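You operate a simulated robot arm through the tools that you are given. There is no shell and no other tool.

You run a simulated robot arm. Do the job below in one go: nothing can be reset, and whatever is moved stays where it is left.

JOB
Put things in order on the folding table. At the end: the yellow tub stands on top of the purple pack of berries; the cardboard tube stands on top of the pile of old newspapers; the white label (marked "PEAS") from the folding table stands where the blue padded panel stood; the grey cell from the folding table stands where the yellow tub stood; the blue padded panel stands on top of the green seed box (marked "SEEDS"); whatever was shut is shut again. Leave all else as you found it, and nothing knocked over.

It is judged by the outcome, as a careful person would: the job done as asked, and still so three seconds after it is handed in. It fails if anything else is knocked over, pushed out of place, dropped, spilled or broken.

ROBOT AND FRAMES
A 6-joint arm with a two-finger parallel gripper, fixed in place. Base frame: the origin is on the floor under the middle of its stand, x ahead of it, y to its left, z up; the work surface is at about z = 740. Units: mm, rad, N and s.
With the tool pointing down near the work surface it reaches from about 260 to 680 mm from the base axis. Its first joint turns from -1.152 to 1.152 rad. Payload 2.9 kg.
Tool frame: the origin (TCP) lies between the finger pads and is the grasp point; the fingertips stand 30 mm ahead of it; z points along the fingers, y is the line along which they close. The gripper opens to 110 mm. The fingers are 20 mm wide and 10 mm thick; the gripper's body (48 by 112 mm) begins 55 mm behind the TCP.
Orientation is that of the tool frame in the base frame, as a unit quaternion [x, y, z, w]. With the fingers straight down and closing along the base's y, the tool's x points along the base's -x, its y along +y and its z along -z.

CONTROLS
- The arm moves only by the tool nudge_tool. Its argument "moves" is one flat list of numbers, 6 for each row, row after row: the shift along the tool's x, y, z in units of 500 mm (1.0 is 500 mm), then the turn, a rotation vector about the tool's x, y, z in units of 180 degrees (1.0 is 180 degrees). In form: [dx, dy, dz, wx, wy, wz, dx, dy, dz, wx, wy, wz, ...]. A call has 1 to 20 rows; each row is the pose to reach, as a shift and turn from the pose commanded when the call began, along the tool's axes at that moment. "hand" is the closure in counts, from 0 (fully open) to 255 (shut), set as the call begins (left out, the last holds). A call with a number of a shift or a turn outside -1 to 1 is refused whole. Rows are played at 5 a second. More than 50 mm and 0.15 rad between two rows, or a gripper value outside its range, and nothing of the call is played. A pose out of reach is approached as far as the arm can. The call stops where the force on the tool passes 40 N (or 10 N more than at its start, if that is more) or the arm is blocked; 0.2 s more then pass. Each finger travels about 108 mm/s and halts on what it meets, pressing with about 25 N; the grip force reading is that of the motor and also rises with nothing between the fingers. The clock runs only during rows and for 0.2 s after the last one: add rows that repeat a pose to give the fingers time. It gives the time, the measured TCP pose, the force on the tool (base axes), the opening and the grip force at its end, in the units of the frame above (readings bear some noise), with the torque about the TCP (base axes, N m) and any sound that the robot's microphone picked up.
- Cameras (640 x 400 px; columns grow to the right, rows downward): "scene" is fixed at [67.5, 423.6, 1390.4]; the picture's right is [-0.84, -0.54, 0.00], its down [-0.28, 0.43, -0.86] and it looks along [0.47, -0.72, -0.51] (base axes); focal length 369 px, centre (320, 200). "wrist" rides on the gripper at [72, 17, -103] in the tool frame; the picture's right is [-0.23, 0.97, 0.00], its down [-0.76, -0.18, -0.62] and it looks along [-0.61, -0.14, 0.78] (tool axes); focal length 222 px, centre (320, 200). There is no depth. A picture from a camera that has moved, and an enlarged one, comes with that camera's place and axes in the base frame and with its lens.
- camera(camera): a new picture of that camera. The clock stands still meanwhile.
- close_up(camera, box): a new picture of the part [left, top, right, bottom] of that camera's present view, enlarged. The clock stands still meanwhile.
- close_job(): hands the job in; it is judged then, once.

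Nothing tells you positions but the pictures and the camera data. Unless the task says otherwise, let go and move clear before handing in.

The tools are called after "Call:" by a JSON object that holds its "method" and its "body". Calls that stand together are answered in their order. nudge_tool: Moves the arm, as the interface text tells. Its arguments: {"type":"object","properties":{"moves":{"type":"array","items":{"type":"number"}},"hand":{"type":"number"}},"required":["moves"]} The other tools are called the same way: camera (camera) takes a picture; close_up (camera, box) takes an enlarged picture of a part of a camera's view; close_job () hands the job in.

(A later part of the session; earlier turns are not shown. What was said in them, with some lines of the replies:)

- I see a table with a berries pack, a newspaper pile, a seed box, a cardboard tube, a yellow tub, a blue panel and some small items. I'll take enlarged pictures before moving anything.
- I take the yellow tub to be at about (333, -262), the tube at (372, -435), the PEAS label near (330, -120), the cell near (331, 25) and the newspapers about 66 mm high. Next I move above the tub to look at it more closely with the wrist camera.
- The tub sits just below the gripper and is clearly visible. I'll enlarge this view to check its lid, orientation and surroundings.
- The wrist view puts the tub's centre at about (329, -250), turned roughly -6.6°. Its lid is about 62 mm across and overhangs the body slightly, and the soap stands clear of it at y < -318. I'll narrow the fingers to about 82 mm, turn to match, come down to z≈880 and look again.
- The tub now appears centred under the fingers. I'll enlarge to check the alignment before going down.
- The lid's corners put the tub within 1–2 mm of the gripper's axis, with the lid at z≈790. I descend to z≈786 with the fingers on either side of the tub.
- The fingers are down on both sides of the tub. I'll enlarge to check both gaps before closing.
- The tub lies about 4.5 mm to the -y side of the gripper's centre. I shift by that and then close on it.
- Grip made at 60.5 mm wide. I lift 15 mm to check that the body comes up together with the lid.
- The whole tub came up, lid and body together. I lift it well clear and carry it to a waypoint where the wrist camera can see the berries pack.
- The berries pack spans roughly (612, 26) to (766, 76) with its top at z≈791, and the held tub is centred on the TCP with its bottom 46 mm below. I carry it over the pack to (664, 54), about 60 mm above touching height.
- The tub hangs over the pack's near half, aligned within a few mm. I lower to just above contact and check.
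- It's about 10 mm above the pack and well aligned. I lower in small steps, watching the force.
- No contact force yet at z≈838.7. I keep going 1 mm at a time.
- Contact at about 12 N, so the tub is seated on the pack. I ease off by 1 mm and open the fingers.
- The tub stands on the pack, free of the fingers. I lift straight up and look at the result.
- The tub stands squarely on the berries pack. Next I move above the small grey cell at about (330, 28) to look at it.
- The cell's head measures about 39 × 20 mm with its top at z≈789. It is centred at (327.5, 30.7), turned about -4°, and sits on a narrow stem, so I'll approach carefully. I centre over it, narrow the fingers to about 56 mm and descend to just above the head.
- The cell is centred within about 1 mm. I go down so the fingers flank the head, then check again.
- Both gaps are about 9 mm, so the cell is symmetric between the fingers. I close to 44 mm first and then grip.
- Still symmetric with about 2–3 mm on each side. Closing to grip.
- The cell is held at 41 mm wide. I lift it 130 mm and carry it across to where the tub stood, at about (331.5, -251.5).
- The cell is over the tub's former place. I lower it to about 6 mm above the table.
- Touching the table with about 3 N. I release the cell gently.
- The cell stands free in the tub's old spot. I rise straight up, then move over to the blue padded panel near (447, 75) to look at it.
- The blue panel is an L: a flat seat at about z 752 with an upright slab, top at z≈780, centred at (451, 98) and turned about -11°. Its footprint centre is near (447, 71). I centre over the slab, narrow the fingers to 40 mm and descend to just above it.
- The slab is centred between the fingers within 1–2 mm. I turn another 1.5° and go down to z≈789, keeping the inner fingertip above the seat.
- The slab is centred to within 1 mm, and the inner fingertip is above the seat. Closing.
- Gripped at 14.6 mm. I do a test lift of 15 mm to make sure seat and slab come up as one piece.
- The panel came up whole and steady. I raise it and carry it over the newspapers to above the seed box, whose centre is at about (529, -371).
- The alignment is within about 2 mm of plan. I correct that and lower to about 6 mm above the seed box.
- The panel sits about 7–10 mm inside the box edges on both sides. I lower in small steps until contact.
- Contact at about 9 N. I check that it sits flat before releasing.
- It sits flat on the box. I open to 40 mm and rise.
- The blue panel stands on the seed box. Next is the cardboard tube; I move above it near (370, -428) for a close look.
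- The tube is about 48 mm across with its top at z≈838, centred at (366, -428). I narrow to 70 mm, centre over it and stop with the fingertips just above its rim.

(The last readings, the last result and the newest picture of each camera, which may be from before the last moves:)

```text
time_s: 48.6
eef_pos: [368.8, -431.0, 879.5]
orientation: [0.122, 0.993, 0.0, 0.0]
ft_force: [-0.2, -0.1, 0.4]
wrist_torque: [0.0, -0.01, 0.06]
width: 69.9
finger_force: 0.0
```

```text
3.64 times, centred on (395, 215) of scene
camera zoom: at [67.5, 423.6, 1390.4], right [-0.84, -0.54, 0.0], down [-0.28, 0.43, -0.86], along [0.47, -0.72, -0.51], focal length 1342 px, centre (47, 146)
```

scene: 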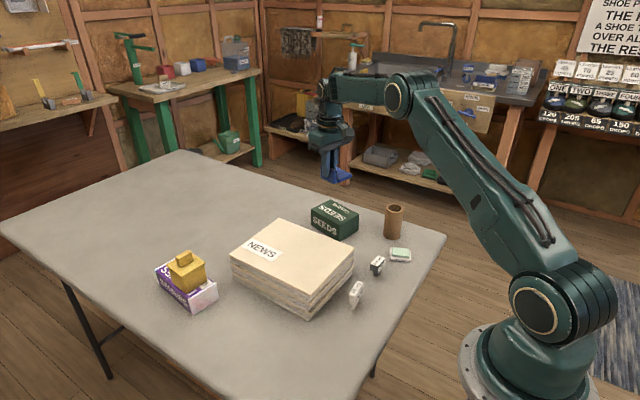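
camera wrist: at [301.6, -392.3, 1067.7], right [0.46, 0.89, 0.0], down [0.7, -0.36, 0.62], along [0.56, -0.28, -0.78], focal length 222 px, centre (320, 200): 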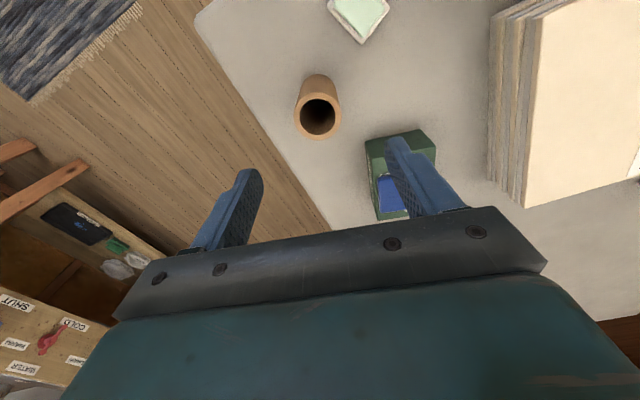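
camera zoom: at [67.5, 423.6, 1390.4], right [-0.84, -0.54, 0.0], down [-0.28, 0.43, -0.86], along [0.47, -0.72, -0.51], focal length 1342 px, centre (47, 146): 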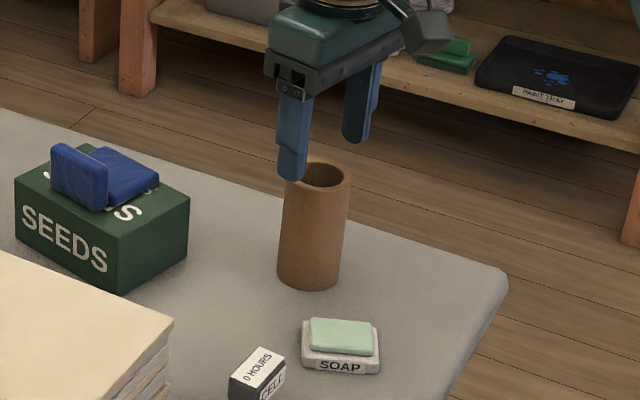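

The tube is centred within about 2 mm. I go down so the fingers straddle the tube at z≈801.

Call:
{"method": "nudge_tool", "body": {"moves": [0.002, 0.0008, 0.04, 0, 0, 0, 0.004, 0.0016, 0.08, 0, 0, 0, 0.004, 0.0016, 0.12, 0, 0, 0, 0.004, 0.0016, 0.158, 0, 0, 0, 0.004, 0.0016, 0.158, 0, 0, 0]}}

Call:
{"method": "camera", "body": {"camera": "wrist"}}

Call:
{"method": "close_up", "body": {"camera": "scene", "box": [340, 160, 450, 270]}}

```text
time_s: 49.8
eef_pos: [367.4, -427.0, 800.6]
orientation: [0.123, 0.992, 0.0, 0.0]
ft_force: [-0.4, -0.9, 0.2]
wrist_torque: [0.0, 0.02, 0.0]
width: 69.7
finger_force: 0.0
```

```text
taken
camera wrist: at [299.4, -392.1, 903.2], right [0.46, 0.89, 0.0], down [0.7, -0.36, 0.62], along [0.56, -0.28, -0.78], focal length 222 px, centre (320, 200)
```

wrist: 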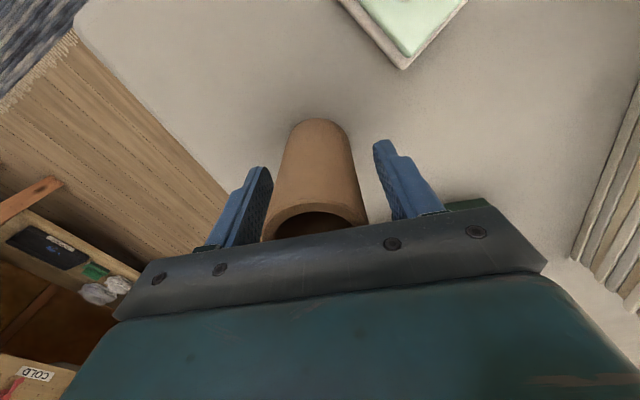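

```text
3.64 times, centred on (395, 215) of scene
camera zoom: at [67.5, 423.6, 1390.4], right [-0.84, -0.54, 0.0], down [-0.28, 0.43, -0.86], along [0.47, -0.72, -0.51], focal length 1342 px, centre (47, 146)
```

zoom: 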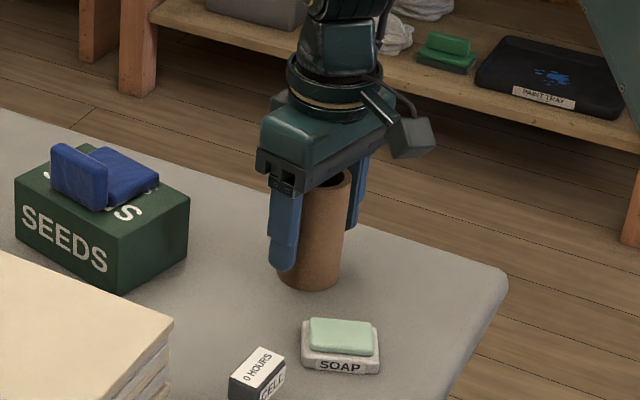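

Call:
{"method": "close_up", "body": {"camera": "wrist", "box": [224, 100, 416, 240]}}

```text
2.86 times, centred on (320, 170) of wrist
camera zoom: at [299.4, -392.1, 903.2], right [0.46, 0.89, 0.0], down [0.7, -0.36, 0.62], along [0.56, -0.28, -0.78], focal length 635 px, centre (320, 286)
```

zoom: 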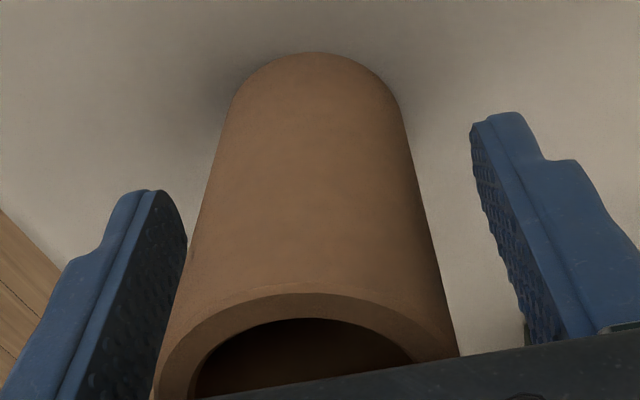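

The silhouette shows the tube about 2 mm to the -y side and 3 mm off along x. I correct that and close.

Call:
{"method": "nudge_tool", "body": {"moves": [-0.004, -0.0038, 0, 0, 0, 0, -0.005, -0.0038, 0, 0, 0, 0]}}

Call:
{"method": "nudge_tool", "body": {"moves": [0, 0, 0, 0, 0, 0, 0, 0, 0, 0, 0, 0, 0, 0, 0, 0, 0, 0], "hand": 255}}

Call:
{"method": "close_up", "body": {"camera": "wrist", "box": [224, 100, 416, 240]}}

Call:
{"method": "close_up", "body": {"camera": "scene", "box": [340, 160, 450, 270]}}

```text
time_s: 50.4
eef_pos: [369.4, -429.0, 800.1]
orientation: [0.122, 0.993, -0.001, 0.0]
ft_force: [0.0, 0.0, 0.5]
wrist_torque: [0.01, 0.02, -0.01]
width: 70.1
finger_force: 0.0
```

```text
time_s: 51.2
eef_pos: [369.5, -429.2, 802.2]
orientation: [0.122, 0.993, 0.0, 0.001]
ft_force: [-1.3, 0.1, 0.4]
wrist_torque: [-0.03, 0.01, -0.04]
width: 48.0
finger_force: 25.2
```

```text
2.86 times, centred on (320, 170) of wrist
camera zoom: at [301.5, -394.8, 904.4], right [0.46, 0.89, 0.0], down [0.7, -0.36, 0.62], along [0.55, -0.28, -0.78], focal length 635 px, centre (320, 286)
```

zoom: 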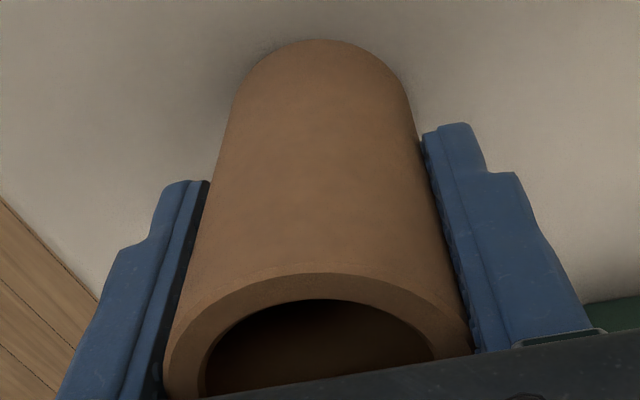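

```text
3.64 times, centred on (395, 215) of scene
camera zoom: at [67.5, 423.6, 1390.4], right [-0.84, -0.54, 0.0], down [-0.28, 0.43, -0.86], along [0.47, -0.72, -0.51], focal length 1342 px, centre (47, 146)
```

zoom: 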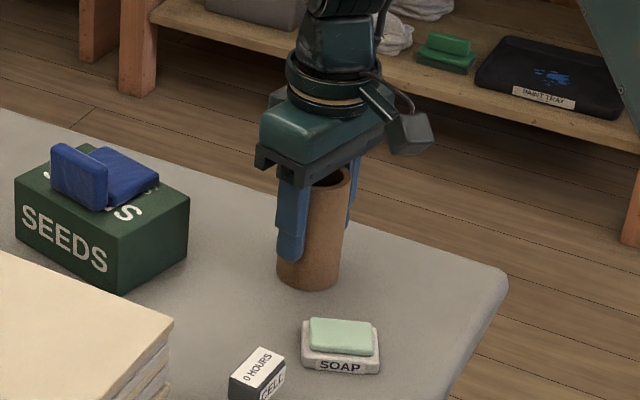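

The tube is held at 48 mm. I lift it 160 mm and carry it to over the middle of the newspaper pile.

Call:
{"method": "nudge_tool", "body": {"moves": [0, 0, -0.03, 0, 0, 0, 0, 0, -0.1, 0, 0, 0, 0, 0, -0.18, 0, 0, 0, 0, 0, -0.26, 0, 0, 0, 0, 0, -0.32, 0, 0, 0, -0.0136, 0.0804, -0.32, 0, 0, 0, -0.0272, 0.1609, -0.32, 0, 0, 0, -0.0407, 0.2413, -0.32, 0, 0, 0, -0.0543, 0.3217, -0.32, 0, 0, 0, -0.0679, 0.4021, -0.32, 0, 0, 0, -0.0815, 0.4826, -0.32, 0, 0, 0, -0.095, 0.563, -0.32, 0, 0, 0, -0.1086, 0.6434, -0.32, 0, 0, 0, -0.1086, 0.6434, -0.32, 0, 0, 0]}}

Call:
{"method": "camera", "body": {"camera": "wrist"}}

Call:
{"method": "camera", "body": {"camera": "scene"}}

```text
time_s: 54.2
eef_pos: [499.7, -127.6, 960.6]
orientation: [0.122, 0.992, 0.0, 0.0]
ft_force: [-0.7, 0.2, 0.3]
wrist_torque: [0.04, 0.0, 0.02]
width: 48.5
finger_force: 24.9
```

```text
taken
camera wrist: at [431.0, -93.1, 1064.8], right [0.46, 0.89, 0.0], down [0.7, -0.36, 0.62], along [0.55, -0.28, -0.78], focal length 222 px, centre (320, 200)
```

wrist: 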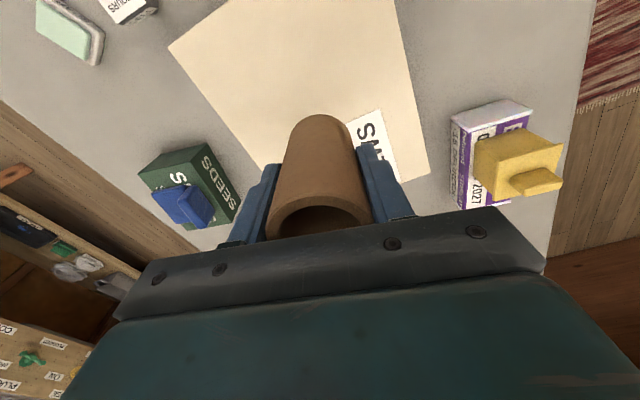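

```text
taken
```

scene: 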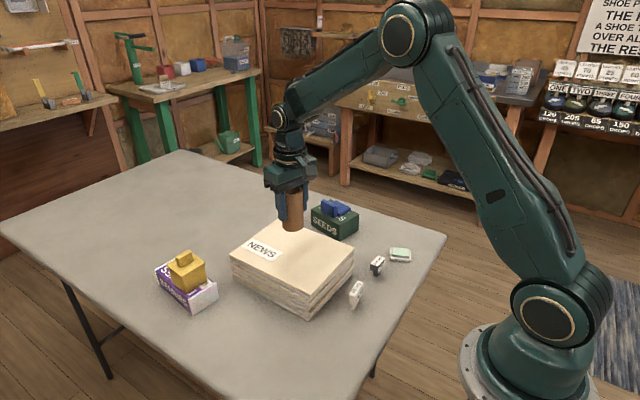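

The tube hangs over the middle of the pile. I lower it towards the top sheet, which I expect to touch at TCP z≈883.

Call:
{"method": "nudge_tool", "body": {"moves": [0, 0, 0.04, 0, 0, 0, 0, 0, 0.08, 0, 0, 0, 0, 0, 0.11, 0, 0, 0, 0, 0, 0.13, 0, 0, 0, 0, 0, 0.13, 0, 0, 0]}}

Call:
{"method": "close_up", "body": {"camera": "scene", "box": [220, 160, 364, 290]}}

```text
time_s: 55.4
eef_pos: [499.6, -128.9, 896.1]
orientation: [0.121, 0.993, 0.0, 0.0]
ft_force: [-0.3, 0.3, -1.0]
wrist_torque: [-0.01, 0.02, 0.01]
width: 48.0
finger_force: 24.7
```

```text
3.08 times, centred on (292, 225) of scene
camera zoom: at [67.5, 423.6, 1390.4], right [-0.84, -0.54, 0.0], down [-0.28, 0.43, -0.86], along [0.47, -0.72, -0.51], focal length 1136 px, centre (406, 123)
```

zoom: 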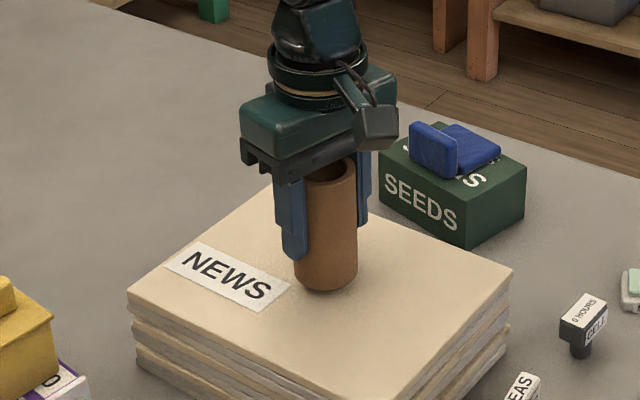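

Call:
{"method": "nudge_tool", "body": {"moves": [0, 0, 0.004, 0, 0, 0, 0, 0, 0.008, 0, 0, 0, 0, 0, 0.012, 0, 0, 0, 0, 0, 0.012, 0, 0, 0]}}

```text
time_s: 56.4
eef_pos: [499.1, -129.8, 889.1]
orientation: [0.122, 0.993, 0.0, 0.0]
ft_force: [0.3, -0.2, -0.9]
wrist_torque: [0.01, 0.02, -0.01]
width: 48.1
finger_force: 25.1
```

Call:
{"method": "nudge_tool", "body": {"moves": [0, 0, 0.002, 0, 0, 0, 0, 0, 0.004, 0, 0, 0, 0, 0, 0.006, 0, 0, 0, 0, 0, 0.006, 0, 0, 0]}}

Call:
{"method": "close_up", "body": {"camera": "scene", "box": [260, 190, 324, 240]}}

```text
time_s: 57.4
eef_pos: [497.7, -129.9, 887.7]
orientation: [0.122, 0.993, 0.0, 0.001]
ft_force: [0.5, 0.3, -0.7]
wrist_torque: [0.01, 0.0, 0.01]
width: 47.9
finger_force: 25.5
```

```text
8.00 times, centred on (292, 215) of scene
camera zoom: at [67.5, 423.6, 1390.4], right [-0.84, -0.54, 0.0], down [-0.28, 0.43, -0.86], along [0.47, -0.72, -0.51], focal length 2954 px, centre (544, 80)
```

zoom: 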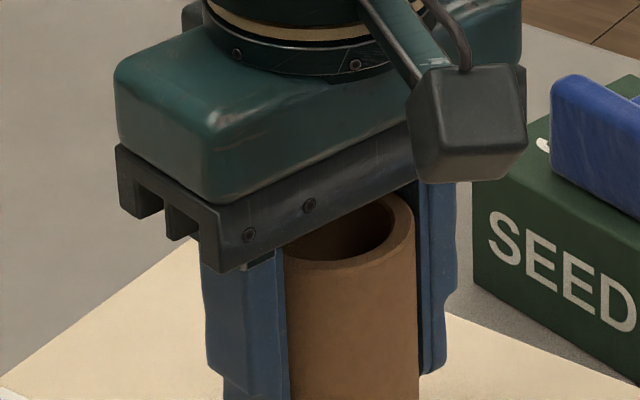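

Call:
{"method": "nudge_tool", "body": {"moves": [0, 0, 0.002, 0, 0, 0, 0, 0, 0.004, 0, 0, 0, 0, 0, 0.004, 0, 0, 0]}}

Call:
{"method": "close_up", "body": {"camera": "scene", "box": [264, 215, 328, 265]}}

```text
time_s: 58.2
eef_pos: [499.4, -130.1, 886.1]
orientation: [0.121, 0.993, 0.0, 0.001]
ft_force: [-1.2, 3.2, 10.5]
wrist_torque: [0.23, 0.07, 0.01]
width: 48.3
finger_force: 25.1
```

```text
8.00 times, centred on (296, 240) of scene
camera zoom: at [67.3, 423.7, 1390.4], right [-0.84, -0.54, 0.0], down [-0.28, 0.43, -0.86], along [0.47, -0.72, -0.51], focal length 2954 px, centre (512, -120)
```

zoom: 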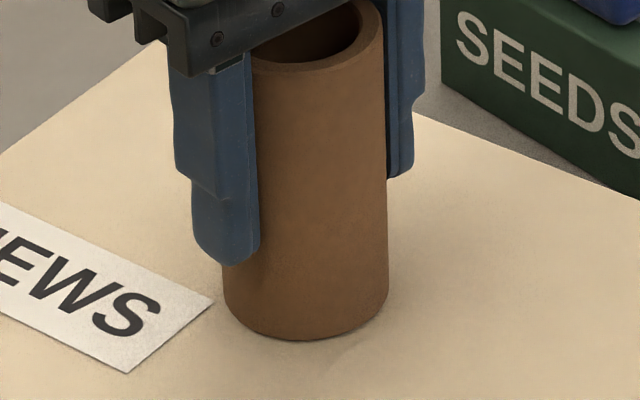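

Contact at about 10 N on the top sheet. I ease off slightly, open to 70 mm and check that the tube stands upright.

Call:
{"method": "nudge_tool", "body": {"moves": [0, 0, -0.0012, 0, 0, 0, 0, 0, -0.0012, 0, 0, 0]}}

Call:
{"method": "nudge_tool", "body": {"moves": [0, 0, 0, 0, 0, 0, 0, 0, 0, 0, 0, 0], "hand": 93}}

Call:
{"method": "close_up", "body": {"camera": "scene", "box": [248, 195, 344, 265]}}

Call:
{"method": "close_up", "body": {"camera": "wrist", "box": [224, 100, 416, 240]}}

```text
time_s: 58.8
eef_pos: [499.4, -130.7, 885.9]
orientation: [0.122, 0.993, 0.0, 0.0]
ft_force: [2.1, 2.1, 4.5]
wrist_torque: [0.1, -0.15, -0.01]
width: 48.0
finger_force: 25.0
```

```text
time_s: 59.4
eef_pos: [499.0, -129.7, 885.3]
orientation: [0.122, 0.992, 0.0, 0.0]
ft_force: [-0.5, 0.0, 0.1]
wrist_torque: [0.02, -0.01, 0.0]
width: 69.9
finger_force: 0.3
```

```text
5.71 times, centred on (296, 230) of scene
camera zoom: at [67.5, 423.6, 1390.4], right [-0.84, -0.54, 0.0], down [-0.28, 0.43, -0.86], along [0.47, -0.72, -0.51], focal length 2110 px, centre (457, 29)
```

zoom: 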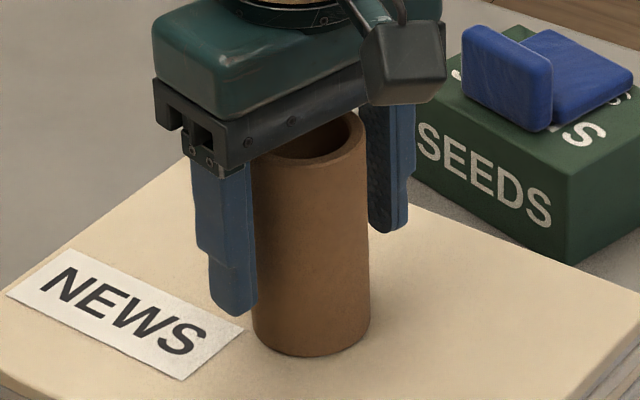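

```text
2.86 times, centred on (320, 170) of wrist
camera zoom: at [431.7, -95.8, 989.2], right [0.46, 0.89, 0.0], down [0.7, -0.36, 0.62], along [0.55, -0.28, -0.78], focal length 635 px, centre (320, 286)
```

zoom: 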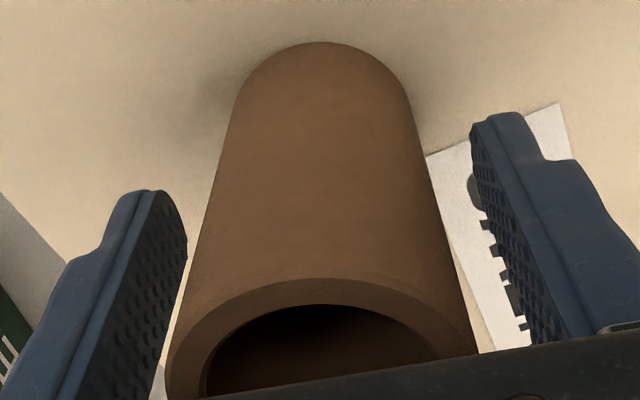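

The tube stands upright on the newspapers. I rise clear of it, then go over to the PEAS label at about (327, -129), turned roughly +3°, with its top at z≈795.

Call:
{"method": "nudge_tool", "body": {"moves": [0, 0, -0.03, 0, 0, 0, 0, 0, -0.09, 0, 0, 0, 0, 0, -0.16, 0, 0, 0, 0, 0, -0.22, 0, 0, 0, 0.0826, -0.0202, -0.22, 0, 0, -0.0242, 0.1652, -0.0405, -0.22, 0, 0, -0.0484, 0.2477, -0.0607, -0.22, 0, 0, -0.0725, 0.3303, -0.0809, -0.22, 0, 0, -0.0967, 0.3303, -0.0809, -0.155, 0, 0, -0.0967, 0.3303, -0.0809, -0.09, 0, 0, -0.0967, 0.3303, -0.0809, -0.09, 0, 0, -0.0967]}}

Call:
{"method": "camera", "body": {"camera": "wrist"}}

Call:
{"method": "camera", "body": {"camera": "scene"}}

Call:
{"method": "close_up", "body": {"camera": "wrist", "box": [264, 50, 376, 130]}}

```text
time_s: 61.8
eef_pos: [326.8, -130.0, 932.1]
orientation: [-0.031, 1.0, 0.001, -0.001]
ft_force: [-0.1, -0.7, -0.9]
wrist_torque: [-0.01, 0.0, 0.01]
width: 69.7
finger_force: 0.1
```

```text
taken
camera wrist: at [252.6, -117.0, 1034.9], right [0.17, 0.99, 0.0], down [0.77, -0.13, 0.62], along [0.61, -0.1, -0.78], focal length 222 px, centre (320, 200)
```

wrist: 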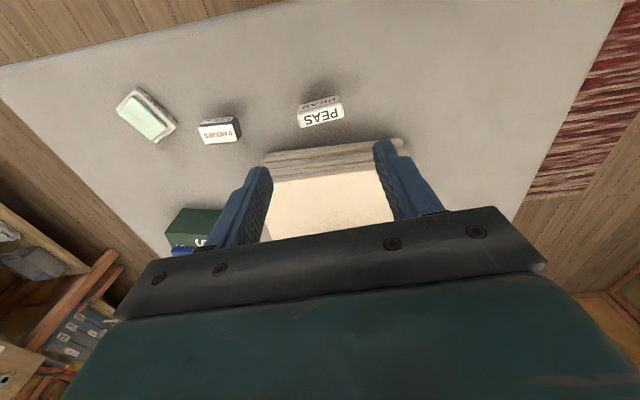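

```text
taken
```

scene: 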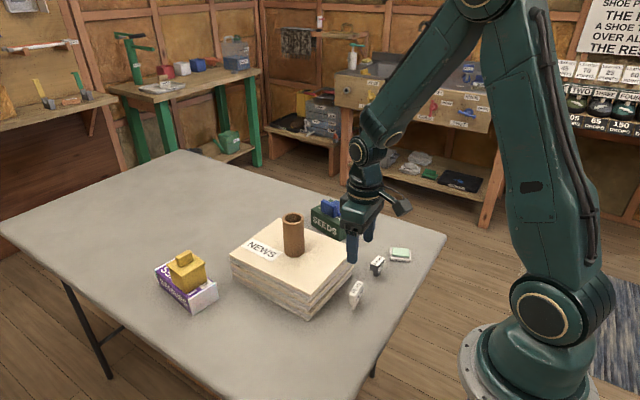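

```text
5.00 times, centred on (320, 90) of wrist
camera zoom: at [252.6, -117.0, 1034.9], right [0.17, 0.99, 0.0], down [0.77, -0.13, 0.62], along [0.61, -0.1, -0.78], focal length 1111 px, centre (320, 750)
```

zoom: 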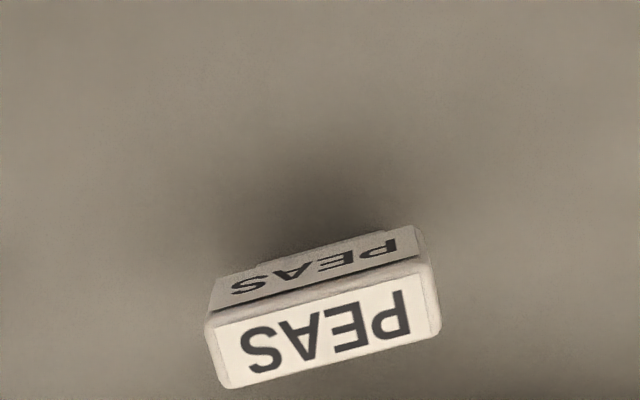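

The tube stands well on the pile. The PEAS label's head measures about 47 × 15 mm, centred at (328, -129) and turned 4.4°. I align, narrow to 62 mm and descend to just above it.

Call:
{"method": "nudge_tool", "body": {"moves": [-0.002, 0.0001, 0.05, 0, 0, -0.0025, -0.0046, 0.0003, 0.1, 0, 0, -0.005, -0.0046, 0.0003, 0.15, 0, 0, -0.005, -0.0046, 0.0003, 0.182, 0, 0, -0.005, -0.0046, 0.0003, 0.182, 0, 0, -0.005, -0.0046, 0.0003, 0.182, 0, 0, -0.005], "hand": 111}}

Call:
{"method": "close_up", "body": {"camera": "wrist", "box": [224, 60, 416, 200]}}

Call:
{"method": "close_up", "body": {"camera": "scene", "box": [310, 240, 406, 320]}}

```text
time_s: 63.2
eef_pos: [329.8, -128.4, 838.1]
orientation: [-0.038, 0.999, 0.0, 0.0]
ft_force: [-0.3, -0.3, -0.7]
wrist_torque: [-0.03, 0.03, 0.02]
width: 62.6
finger_force: 0.2
```

```text
2.86 times, centred on (320, 130) of wrist
camera zoom: at [255.6, -116.9, 941.4], right [0.15, 0.99, 0.0], down [0.77, -0.12, 0.62], along [0.62, -0.1, -0.78], focal length 635 px, centre (320, 400)
```

zoom: 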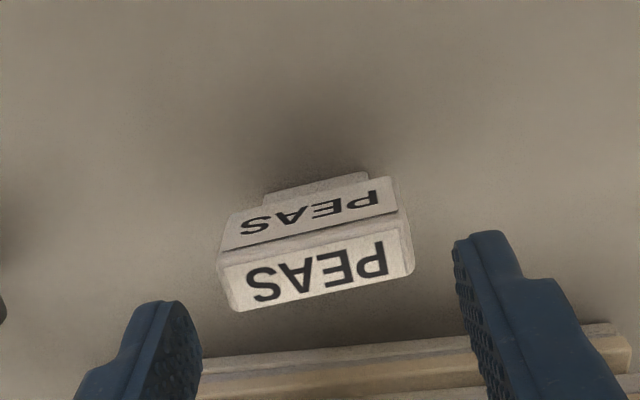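

```text
5.00 times, centred on (358, 280) of scene
camera zoom: at [67.5, 423.6, 1390.4], right [-0.84, -0.54, 0.0], down [-0.28, 0.43, -0.86], along [0.47, -0.72, -0.51], focal length 1846 px, centre (130, -200)
```

zoom: 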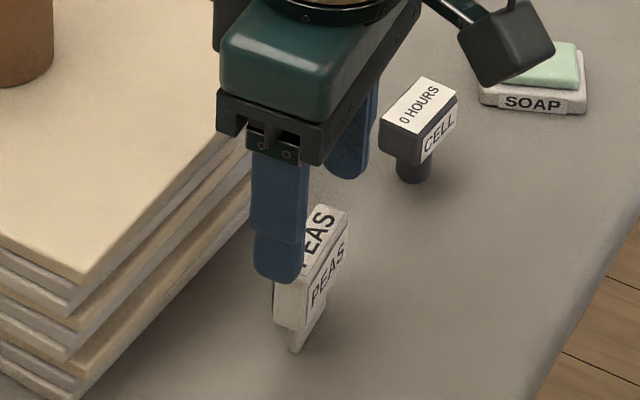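

The label stands on a flat stem and is centred within about 1 mm. I make a tiny correction and go down to z≈790.

Call:
{"method": "nudge_tool", "body": {"moves": [0, -0.001, 0.025, 0, 0, 0, 0.0005, -0.002, 0.05, 0, 0, 0, 0.0005, -0.002, 0.075, 0, 0, 0, 0.0005, -0.002, 0.096, 0, 0, 0, 0.0005, -0.002, 0.096, 0, 0, 0]}}

Call:
{"method": "close_up", "body": {"camera": "wrist", "box": [224, 90, 416, 230]}}

Call:
{"method": "close_up", "body": {"camera": "scene", "box": [310, 240, 406, 320]}}

```text
time_s: 64.4
eef_pos: [330.8, -130.5, 790.8]
orientation: [-0.038, 0.999, 0.0, 0.0]
ft_force: [0.3, 0.5, 0.5]
wrist_torque: [-0.01, 0.03, 0.01]
width: 62.3
finger_force: 0.2
```

```text
2.86 times, centred on (320, 160) of wrist
camera zoom: at [256.3, -119.4, 894.9], right [0.15, 0.99, 0.0], down [0.77, -0.12, 0.62], along [0.62, -0.1, -0.78], focal length 635 px, centre (320, 314)
```

zoom: 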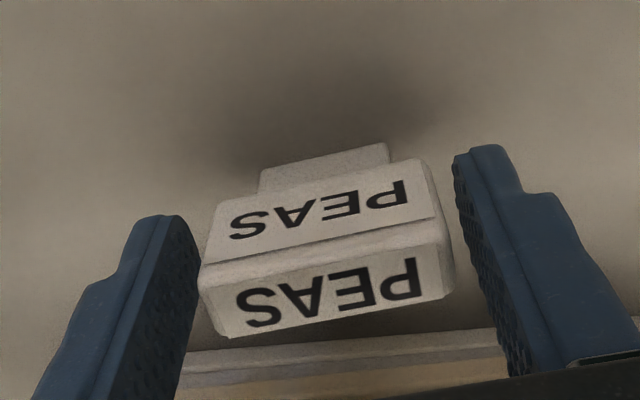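

```text
5.00 times, centred on (358, 280) of scene
camera zoom: at [67.5, 423.6, 1390.4], right [-0.84, -0.54, 0.0], down [-0.28, 0.43, -0.86], along [0.47, -0.72, -0.51], focal length 1846 px, centre (130, -200)
```

zoom: 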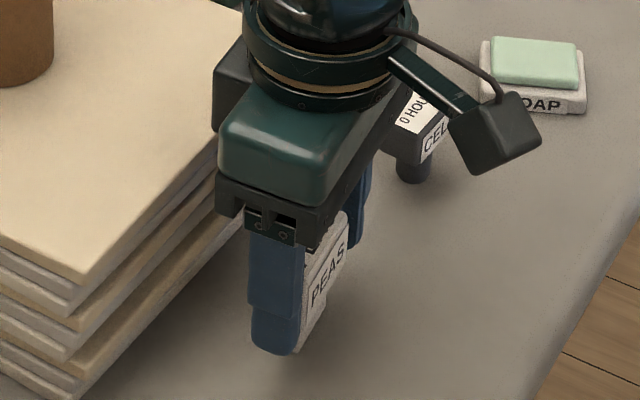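

Call:
{"method": "close_up", "body": {"camera": "wrist", "box": [270, 130, 400, 220]}}

```text
4.44 times, centred on (335, 175) of wrist
camera zoom: at [256.3, -119.4, 894.9], right [0.15, 0.99, 0.0], down [0.77, -0.12, 0.62], along [0.62, -0.1, -0.78], focal length 987 px, centre (253, 311)
```

zoom: 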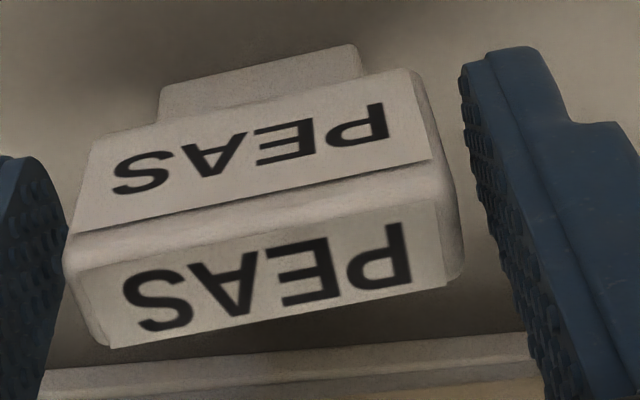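

The label lies about 1.5 mm to the +y side. I correct that, narrow to about 54 mm and check symmetry again.

Call:
{"method": "nudge_tool", "body": {"moves": [0, 0.003, 0, 0, 0, 0, 0, 0.003, 0, 0, 0, 0], "hand": 128}}

Call:
{"method": "close_up", "body": {"camera": "wrist", "box": [250, 120, 400, 220]}}

```text
time_s: 65.0
eef_pos: [330.2, -129.0, 791.6]
orientation: [-0.039, 0.999, 0.0, 0.0]
ft_force: [-0.1, 0.1, -0.6]
wrist_torque: [-0.02, 0.01, 0.01]
width: 54.8
finger_force: 0.1
```

```text
4.00 times, centred on (325, 170) of wrist
camera zoom: at [255.9, -117.1, 895.0], right [0.15, 0.99, 0.0], down [0.77, -0.12, 0.62], along [0.62, -0.1, -0.78], focal length 888 px, centre (300, 320)
```

zoom: 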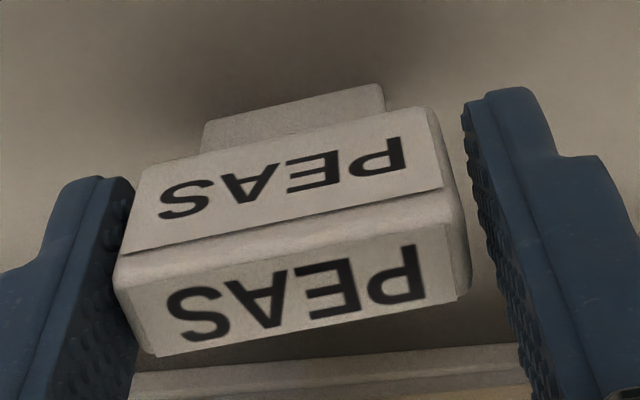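

Symmetric to about half a millimetre now. Closing gently on the label.

Call:
{"method": "nudge_tool", "body": {"moves": [0, -0.001, 0, 0, 0, 0, 0, -0.001, 0, 0, 0, 0]}}

Call:
{"method": "nudge_tool", "body": {"moves": [0, 0, 0, 0, 0, 0, 0, 0, 0, 0, 0, 0, 0, 0, 0, 0, 0, 0], "hand": 255}}

Call:
{"method": "close_up", "body": {"camera": "wrist", "box": [250, 120, 400, 220]}}

Call:
{"method": "close_up", "body": {"camera": "scene", "box": [310, 240, 406, 320]}}

```text
time_s: 65.6
eef_pos: [331.2, -131.3, 791.8]
orientation: [-0.038, 0.999, 0.0, 0.0]
ft_force: [-0.6, -0.6, -1.0]
wrist_torque: [0.0, 0.01, 0.03]
width: 54.9
finger_force: 0.2
```

```text
time_s: 66.4
eef_pos: [331.0, -129.9, 791.1]
orientation: [-0.039, 0.999, 0.0, 0.0]
ft_force: [-0.2, -0.4, -0.7]
wrist_torque: [0.01, 0.04, -0.04]
width: 48.8
finger_force: 25.0
```

```text
4.00 times, centred on (325, 170) of wrist
camera zoom: at [256.2, -118.0, 895.2], right [0.15, 0.99, 0.0], down [0.77, -0.12, 0.62], along [0.62, -0.1, -0.78], focal length 888 px, centre (300, 320)
```

zoom: 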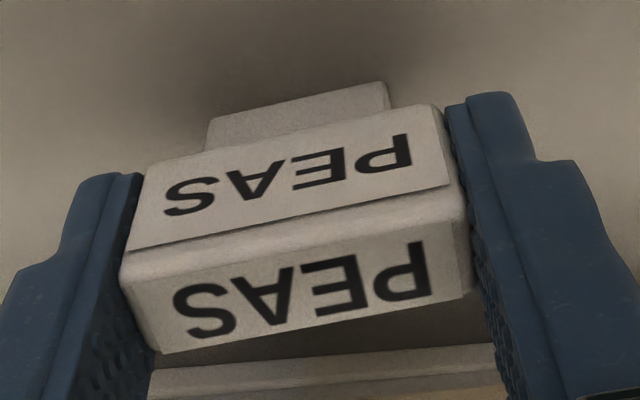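

```text
5.00 times, centred on (358, 280) of scene
camera zoom: at [67.5, 423.6, 1390.4], right [-0.84, -0.54, 0.0], down [-0.28, 0.43, -0.86], along [0.47, -0.72, -0.51], focal length 1846 px, centre (130, -200)
```

zoom: 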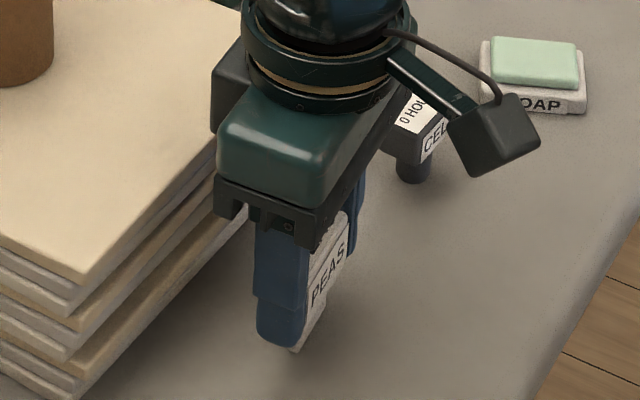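

The label is held at 48.8 mm. I lift it 150 mm and carry it to where the blue panel stood, at about (448, 72).

Call:
{"method": "nudge_tool", "body": {"moves": [0, 0, -0.03, 0, 0, 0, 0, 0, -0.1, 0, 0, 0, 0, 0, -0.17, 0, 0, 0, 0, 0, -0.24, 0, 0, 0, 0, 0, -0.3, 0, 0, 0, -0.0442, 0.0642, -0.3, 0, 0, 0, -0.0883, 0.1283, -0.3, 0, 0, 0, -0.1325, 0.1925, -0.3, 0, 0, 0, -0.1767, 0.2567, -0.3, 0, 0, 0, -0.2208, 0.3208, -0.3, 0, 0, 0, -0.265, 0.385, -0.3, 0, 0, 0, -0.265, 0.385, -0.3, 0, 0, 0]}}

Call:
{"method": "camera", "body": {"camera": "wrist"}}

Call:
{"method": "camera", "body": {"camera": "scene"}}

```text
time_s: 69.0
eef_pos: [448.8, 69.9, 940.9]
orientation: [-0.038, 0.999, -0.001, 0.0]
ft_force: [-0.2, 0.4, -0.6]
wrist_torque: [-0.01, -0.02, 0.03]
width: 48.8
finger_force: 25.5
```

```text
taken
camera wrist: at [374.8, 82.8, 1045.4], right [0.15, 0.99, 0.0], down [0.77, -0.12, 0.62], along [0.62, -0.1, -0.78], focal length 222 px, centre (320, 200)
```

wrist: 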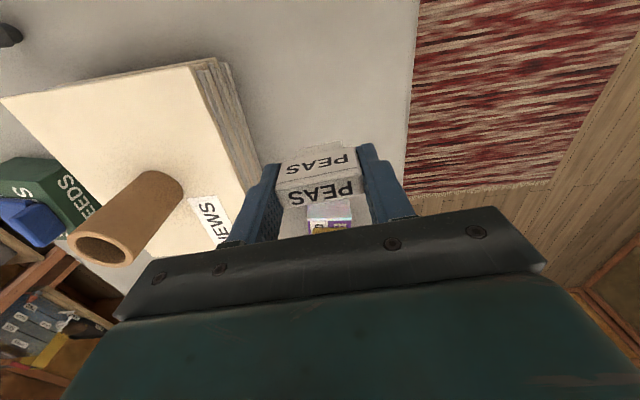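

```text
taken
```

scene: 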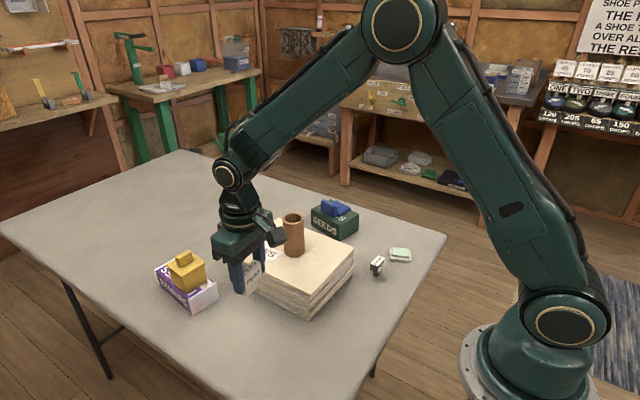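

Everything else is as left. I lower the label to about 5 mm above the table.

Call:
{"method": "nudge_tool", "body": {"moves": [0, 0.002, 0.07, 0, 0, 0, 0, 0.003, 0.14, 0, 0, 0, 0, 0.003, 0.21, 0, 0, 0, 0, 0.003, 0.265, 0, 0, 0, 0, 0.003, 0.288, 0, 0, 0, 0, 0.003, 0.288, 0, 0, 0]}}

Call:
{"method": "close_up", "body": {"camera": "scene", "box": [200, 270, 320, 370]}}

Call:
{"method": "close_up", "body": {"camera": "wrist", "box": [250, 120, 400, 220]}}

```text
time_s: 70.4
eef_pos: [449.5, 73.8, 797.9]
orientation: [-0.036, 0.999, 0.0, 0.0]
ft_force: [-0.4, 0.0, 0.2]
wrist_torque: [0.01, -0.02, 0.01]
width: 48.8
finger_force: 24.8
```

```text
4.00 times, centred on (260, 320) of scene
camera zoom: at [67.5, 423.6, 1390.4], right [-0.84, -0.54, 0.0], down [-0.28, 0.43, -0.86], along [0.47, -0.72, -0.51], focal length 1477 px, centre (560, -280)
```

zoom: 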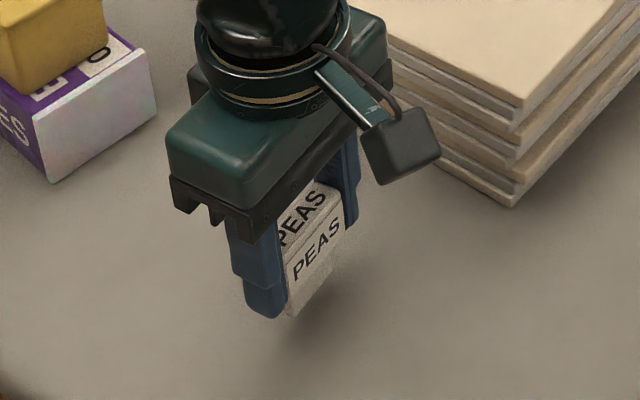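

```text
4.00 times, centred on (325, 170) of wrist
camera zoom: at [374.4, 86.5, 901.7], right [0.15, 0.99, 0.0], down [0.77, -0.12, 0.62], along [0.62, -0.1, -0.78], focal length 888 px, centre (300, 320)
```

zoom: 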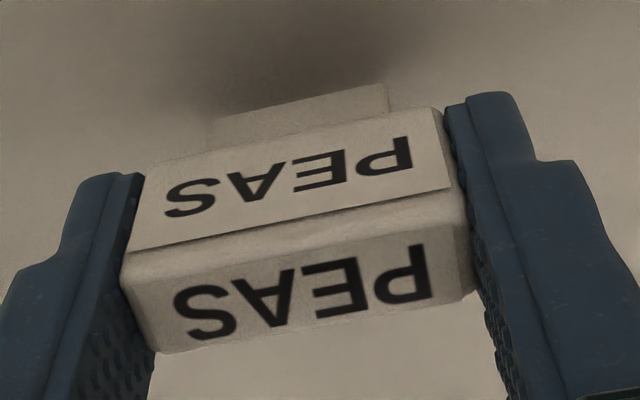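

Call:
{"method": "nudge_tool", "body": {"moves": [0, 0, 0.003, 0, 0, 0, 0, 0, 0.006, 0, 0, 0, 0, 0, 0.008, 0, 0, 0, 0, 0, 0.008, 0, 0, 0]}}

Call:
{"method": "nudge_tool", "body": {"moves": [0, 0, 0.001, 0, 0, 0, 0, 0, 0.002, 0, 0, 0, 0, 0, 0.002, 0, 0, 0]}}

```text
time_s: 71.4
eef_pos: [449.3, 74.6, 794.3]
orientation: [-0.038, 0.999, 0.0, 0.0]
ft_force: [-0.6, 0.1, 0.4]
wrist_torque: [0.0, 0.02, 0.0]
width: 48.6
finger_force: 24.9
```

```text
time_s: 72.2
eef_pos: [448.2, 74.2, 791.4]
orientation: [-0.038, 0.999, 0.0, 0.001]
ft_force: [0.3, 0.2, 0.0]
wrist_torque: [0.01, 0.0, -0.03]
width: 48.8
finger_force: 25.0
```

Call:
{"method": "nudge_tool", "body": {"moves": [0, 0, 0.001, 0, 0, 0, 0, 0, 0.002, 0, 0, 0, 0, 0, 0.002, 0, 0, 0]}}

Call:
{"method": "close_up", "body": {"camera": "scene", "box": [230, 300, 300, 360]}}

```text
time_s: 73.0
eef_pos: [447.7, 73.7, 792.7]
orientation: [-0.038, 0.999, 0.0, 0.0]
ft_force: [0.1, -0.7, 0.4]
wrist_torque: [0.01, 0.01, 0.01]
width: 48.8
finger_force: 25.1
```

```text
6.67 times, centred on (265, 330) of scene
camera zoom: at [67.5, 423.6, 1390.4], right [-0.84, -0.54, 0.0], down [-0.28, 0.43, -0.86], along [0.47, -0.72, -0.51], focal length 2461 px, centre (687, -667)
```

zoom: 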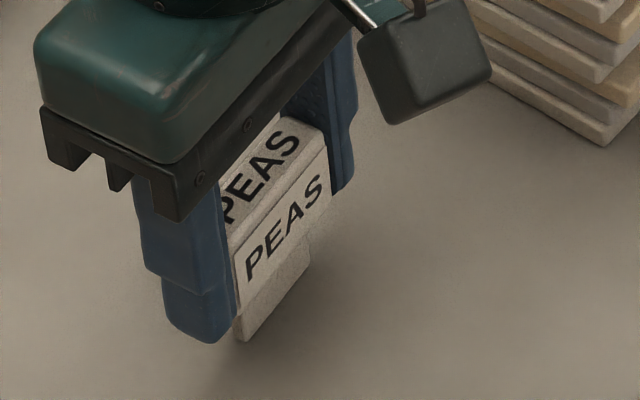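

Call:
{"method": "nudge_tool", "body": {"moves": [0, 0, 0.001, 0, 0, 0, 0, 0, 0.002, 0, 0, 0, 0, 0, 0.002, 0, 0, 0]}}

```text
time_s: 73.8
eef_pos: [448.7, 74.1, 791.1]
orientation: [-0.039, 0.999, 0.001, 0.001]
ft_force: [0.6, 1.0, 3.5]
wrist_torque: [0.05, 0.0, -0.01]
width: 48.6
finger_force: 24.6
```

Touching the table at about 3.5 N. I release it and check that it stands.

Call:
{"method": "nudge_tool", "body": {"moves": [0, 0, 0, 0, 0, 0, 0, 0, 0, 0, 0, 0], "hand": 105}}

Call:
{"method": "close_up", "body": {"camera": "scene", "box": [230, 300, 300, 360]}}

Call:
{"method": "close_up", "body": {"camera": "wrist", "box": [230, 110, 410, 230]}}

```text
time_s: 74.4
eef_pos: [448.3, 74.0, 791.0]
orientation: [-0.038, 0.999, 0.0, 0.0]
ft_force: [0.0, -0.5, -0.4]
wrist_torque: [0.02, 0.05, 0.0]
width: 64.4
finger_force: 0.1
```

```text
6.67 times, centred on (265, 330) of scene
camera zoom: at [67.5, 423.6, 1390.4], right [-0.84, -0.54, 0.0], down [-0.28, 0.43, -0.86], along [0.47, -0.72, -0.51], focal length 2461 px, centre (687, -667)
```

zoom: 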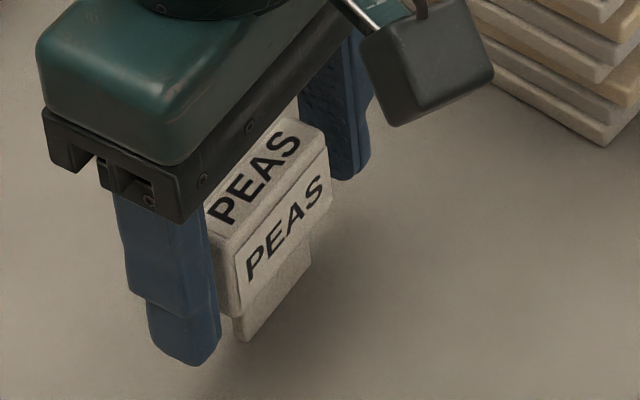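

```text
3.33 times, centred on (320, 170) of wrist
camera zoom: at [373.8, 85.7, 894.8], right [0.15, 0.99, 0.0], down [0.77, -0.12, 0.62], along [0.62, -0.1, -0.78], focal length 740 px, centre (320, 300)
```

zoom: 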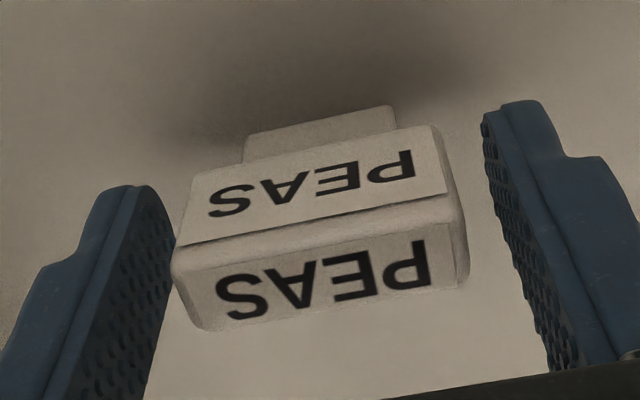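

The label stands on its own. I rise slowly and straight up, then look over the whole table.

Call:
{"method": "nudge_tool", "body": {"moves": [0, 0, -0.02, 0, 0, 0, 0, 0, -0.06, 0, 0, 0, 0, 0, -0.12, 0, 0, 0, 0, 0, -0.2, 0, 0, 0, 0, 0, -0.29, 0, 0, 0, 0, 0, -0.38, 0, 0, 0, 0, 0, -0.38, 0, 0, 0]}}

Call:
{"method": "camera", "body": {"camera": "scene"}}

Call:
{"method": "camera", "body": {"camera": "wrist"}}

Call:
{"method": "close_up", "body": {"camera": "scene", "box": [140, 230, 300, 370]}}

Call:
{"method": "close_up", "body": {"camera": "scene", "box": [270, 180, 430, 310]}}

```text
time_s: 76.0
eef_pos: [450.9, 75.9, 977.9]
orientation: [-0.039, 0.999, 0.0, 0.0]
ft_force: [-0.2, -0.3, -0.4]
wrist_torque: [0.02, 0.01, -0.03]
width: 64.7
finger_force: 0.1
```

```text
taken
```

scene: 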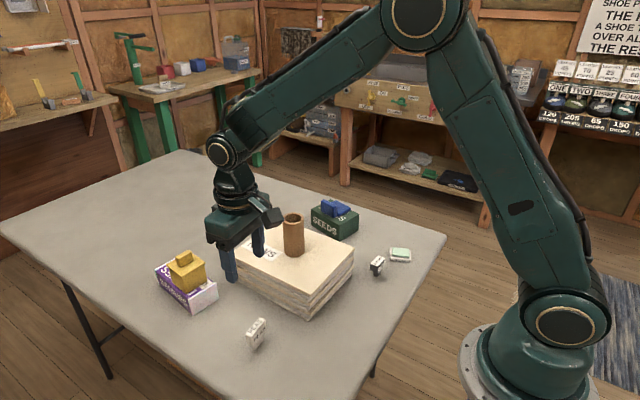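

```text
taken
camera wrist: at [375.3, 87.3, 1082.2], right [0.15, 0.99, 0.0], down [0.77, -0.12, 0.62], along [0.62, -0.1, -0.78], focal length 222 px, centre (320, 200)
```

wrist: 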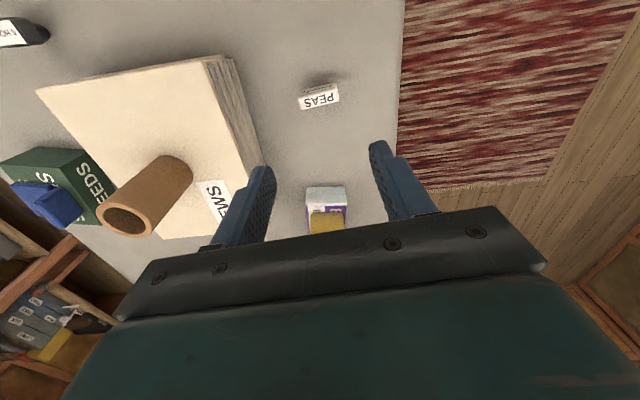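

```text
2.86 times, centred on (220, 300) of scene
camera zoom: at [67.5, 423.6, 1390.4], right [-0.84, -0.54, 0.0], down [-0.28, 0.43, -0.86], along [0.47, -0.72, -0.51], focal length 1055 px, centre (606, -86)
```

zoom: 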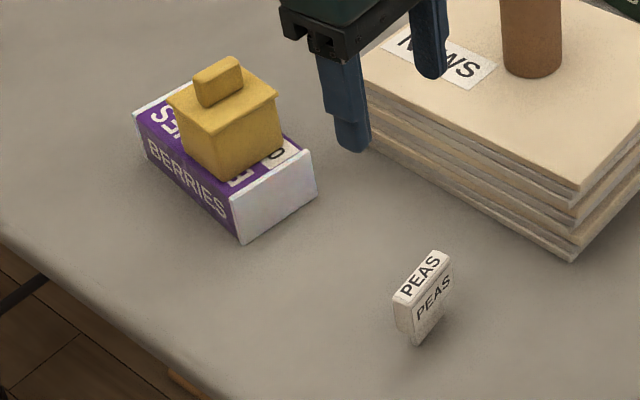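

```text
3.08 times, centred on (350, 245) of scene
camera zoom: at [67.5, 423.6, 1390.4], right [-0.84, -0.54, 0.0], down [-0.28, 0.43, -0.86], along [0.47, -0.72, -0.51], focal length 1136 px, centre (228, 62)
```

zoom: 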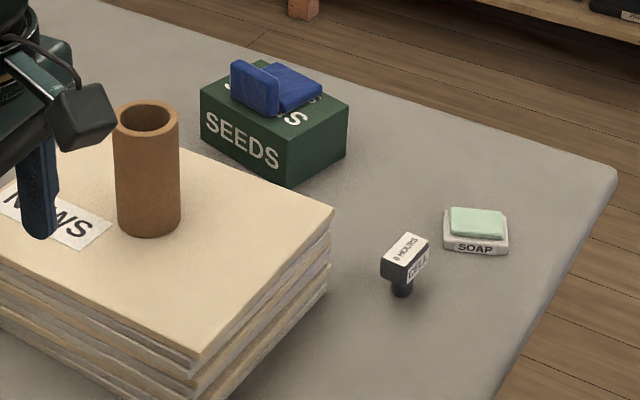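

All five moves look right. I'll pull the arm back up to a clear position and take a last close look at the standing items.

Call:
{"method": "nudge_tool", "body": {"moves": [0, 0, -0.0735, 0, 0, 0, -0.0086, -0.0448, -0.147, 0, 0, 0, -0.0172, -0.0895, -0.2205, 0, 0, 0, -0.0345, -0.134, -0.294, 0, 0, 0, -0.0345, -0.179, -0.294, 0, 0, 0, -0.0345, -0.179, -0.294, 0, 0, 0, -0.0345, -0.179, -0.294, 0, 0, 0, -0.0345, -0.179, -0.294, 0, 0, 0, -0.0345, -0.179, -0.294, 0, 0, 0]}}

Call:
{"method": "camera", "body": {"camera": "scene"}}

Call:
{"method": "close_up", "body": {"camera": "scene", "box": [230, 305, 290, 355]}}

Call:
{"method": "close_up", "body": {"camera": "scene", "box": [340, 235, 430, 290]}}

Call:
{"method": "close_up", "body": {"camera": "wrist", "box": [0, 0, 480, 220]}}

```text
time_s: 78.0
eef_pos: [473.2, -12.7, 1126.7]
orientation: [-0.038, 0.999, 0.0, 0.0]
ft_force: [-0.4, 0.5, 0.1]
wrist_torque: [0.01, -0.02, 0.03]
width: 64.7
finger_force: 0.0
```

```text
taken
```

scene: 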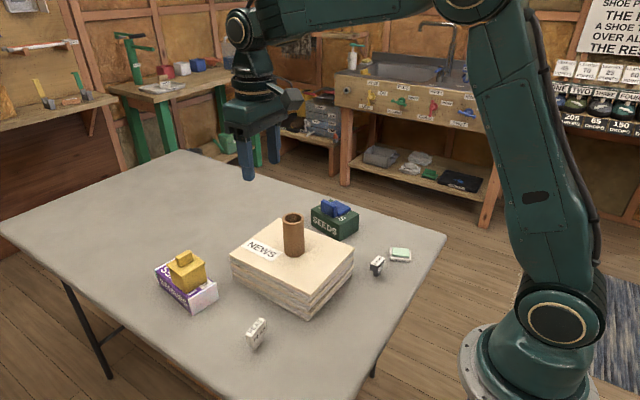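

```text
8.00 times, centred on (260, 330) of scene
camera zoom: at [67.5, 423.6, 1390.4], right [-0.84, -0.54, 0.0], down [-0.28, 0.43, -0.86], along [0.47, -0.72, -0.51], focal length 2954 px, centre (800, -840)
```

zoom: 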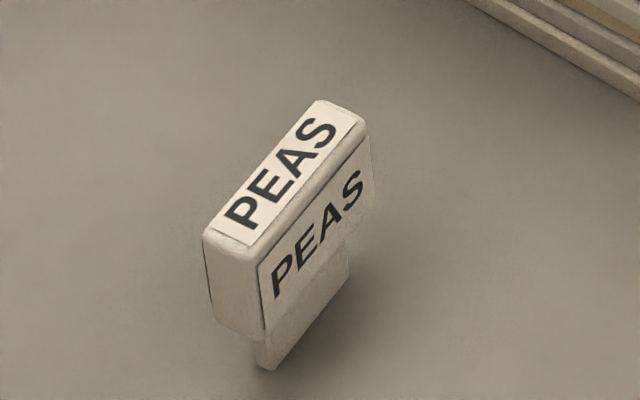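

```text
7.11 times, centred on (385, 262) of scene
camera zoom: at [67.5, 423.6, 1390.4], right [-0.84, -0.54, 0.0], down [-0.28, 0.43, -0.86], along [0.47, -0.72, -0.51], focal length 2625 px, centre (-142, -244)
```

zoom: 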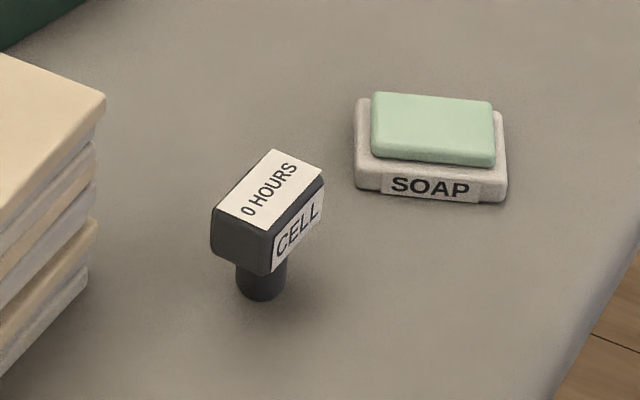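

```text
1.33 times, centred on (240, 110) of wrist
camera zoom: at [398.2, -1.0, 1230.5], right [0.15, 0.99, 0.0], down [0.77, -0.12, 0.62], along [0.62, -0.1, -0.78], focal length 296 px, centre (427, 320)
```

zoom: 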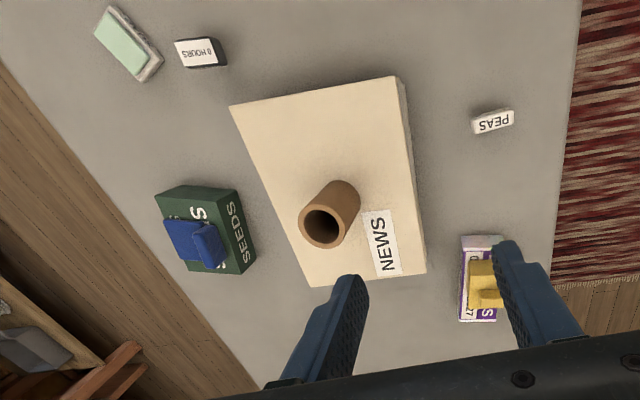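

Everything stands where it should:
- The yellow tub, lid on, is on the berries pack.
- The tube is on the newspapers.
- The blue panel is on the seed box.
- The cell is in the tub's old place.
- The PEAS label is in the panel's old place.

The soap and everything else are undisturbed and the arm is clear, so I hand the job in.

Call:
{"method": "close_job", "body": {}}

```text
The job is handed in.
```

I've handed the job in, and everything on the folding table is where you asked. I couldn't see how it was judged, but my last pictures, taken with the arm clear, show:

- **Yellow tub:** it stands on the purple pack of berries with its lid still on. It sits over the half of the pack nearer the arm, because the pack's middle was at the edge of the arm's reach.
- **Cardboard tube:** it stands upright near the middle of the newspaper pile.
- **Blue padded panel:** it sits flat on the green seed box, inside the box's edges.
- **Grey cell:** it stands where the yellow tub stood.
- **White PEAS label:** it stands where the blue panel stood.

Nothing was knocked over, and the soap and the other things on the table look untouched. The tub's lid was the only thing I found shut, and it was never opened.
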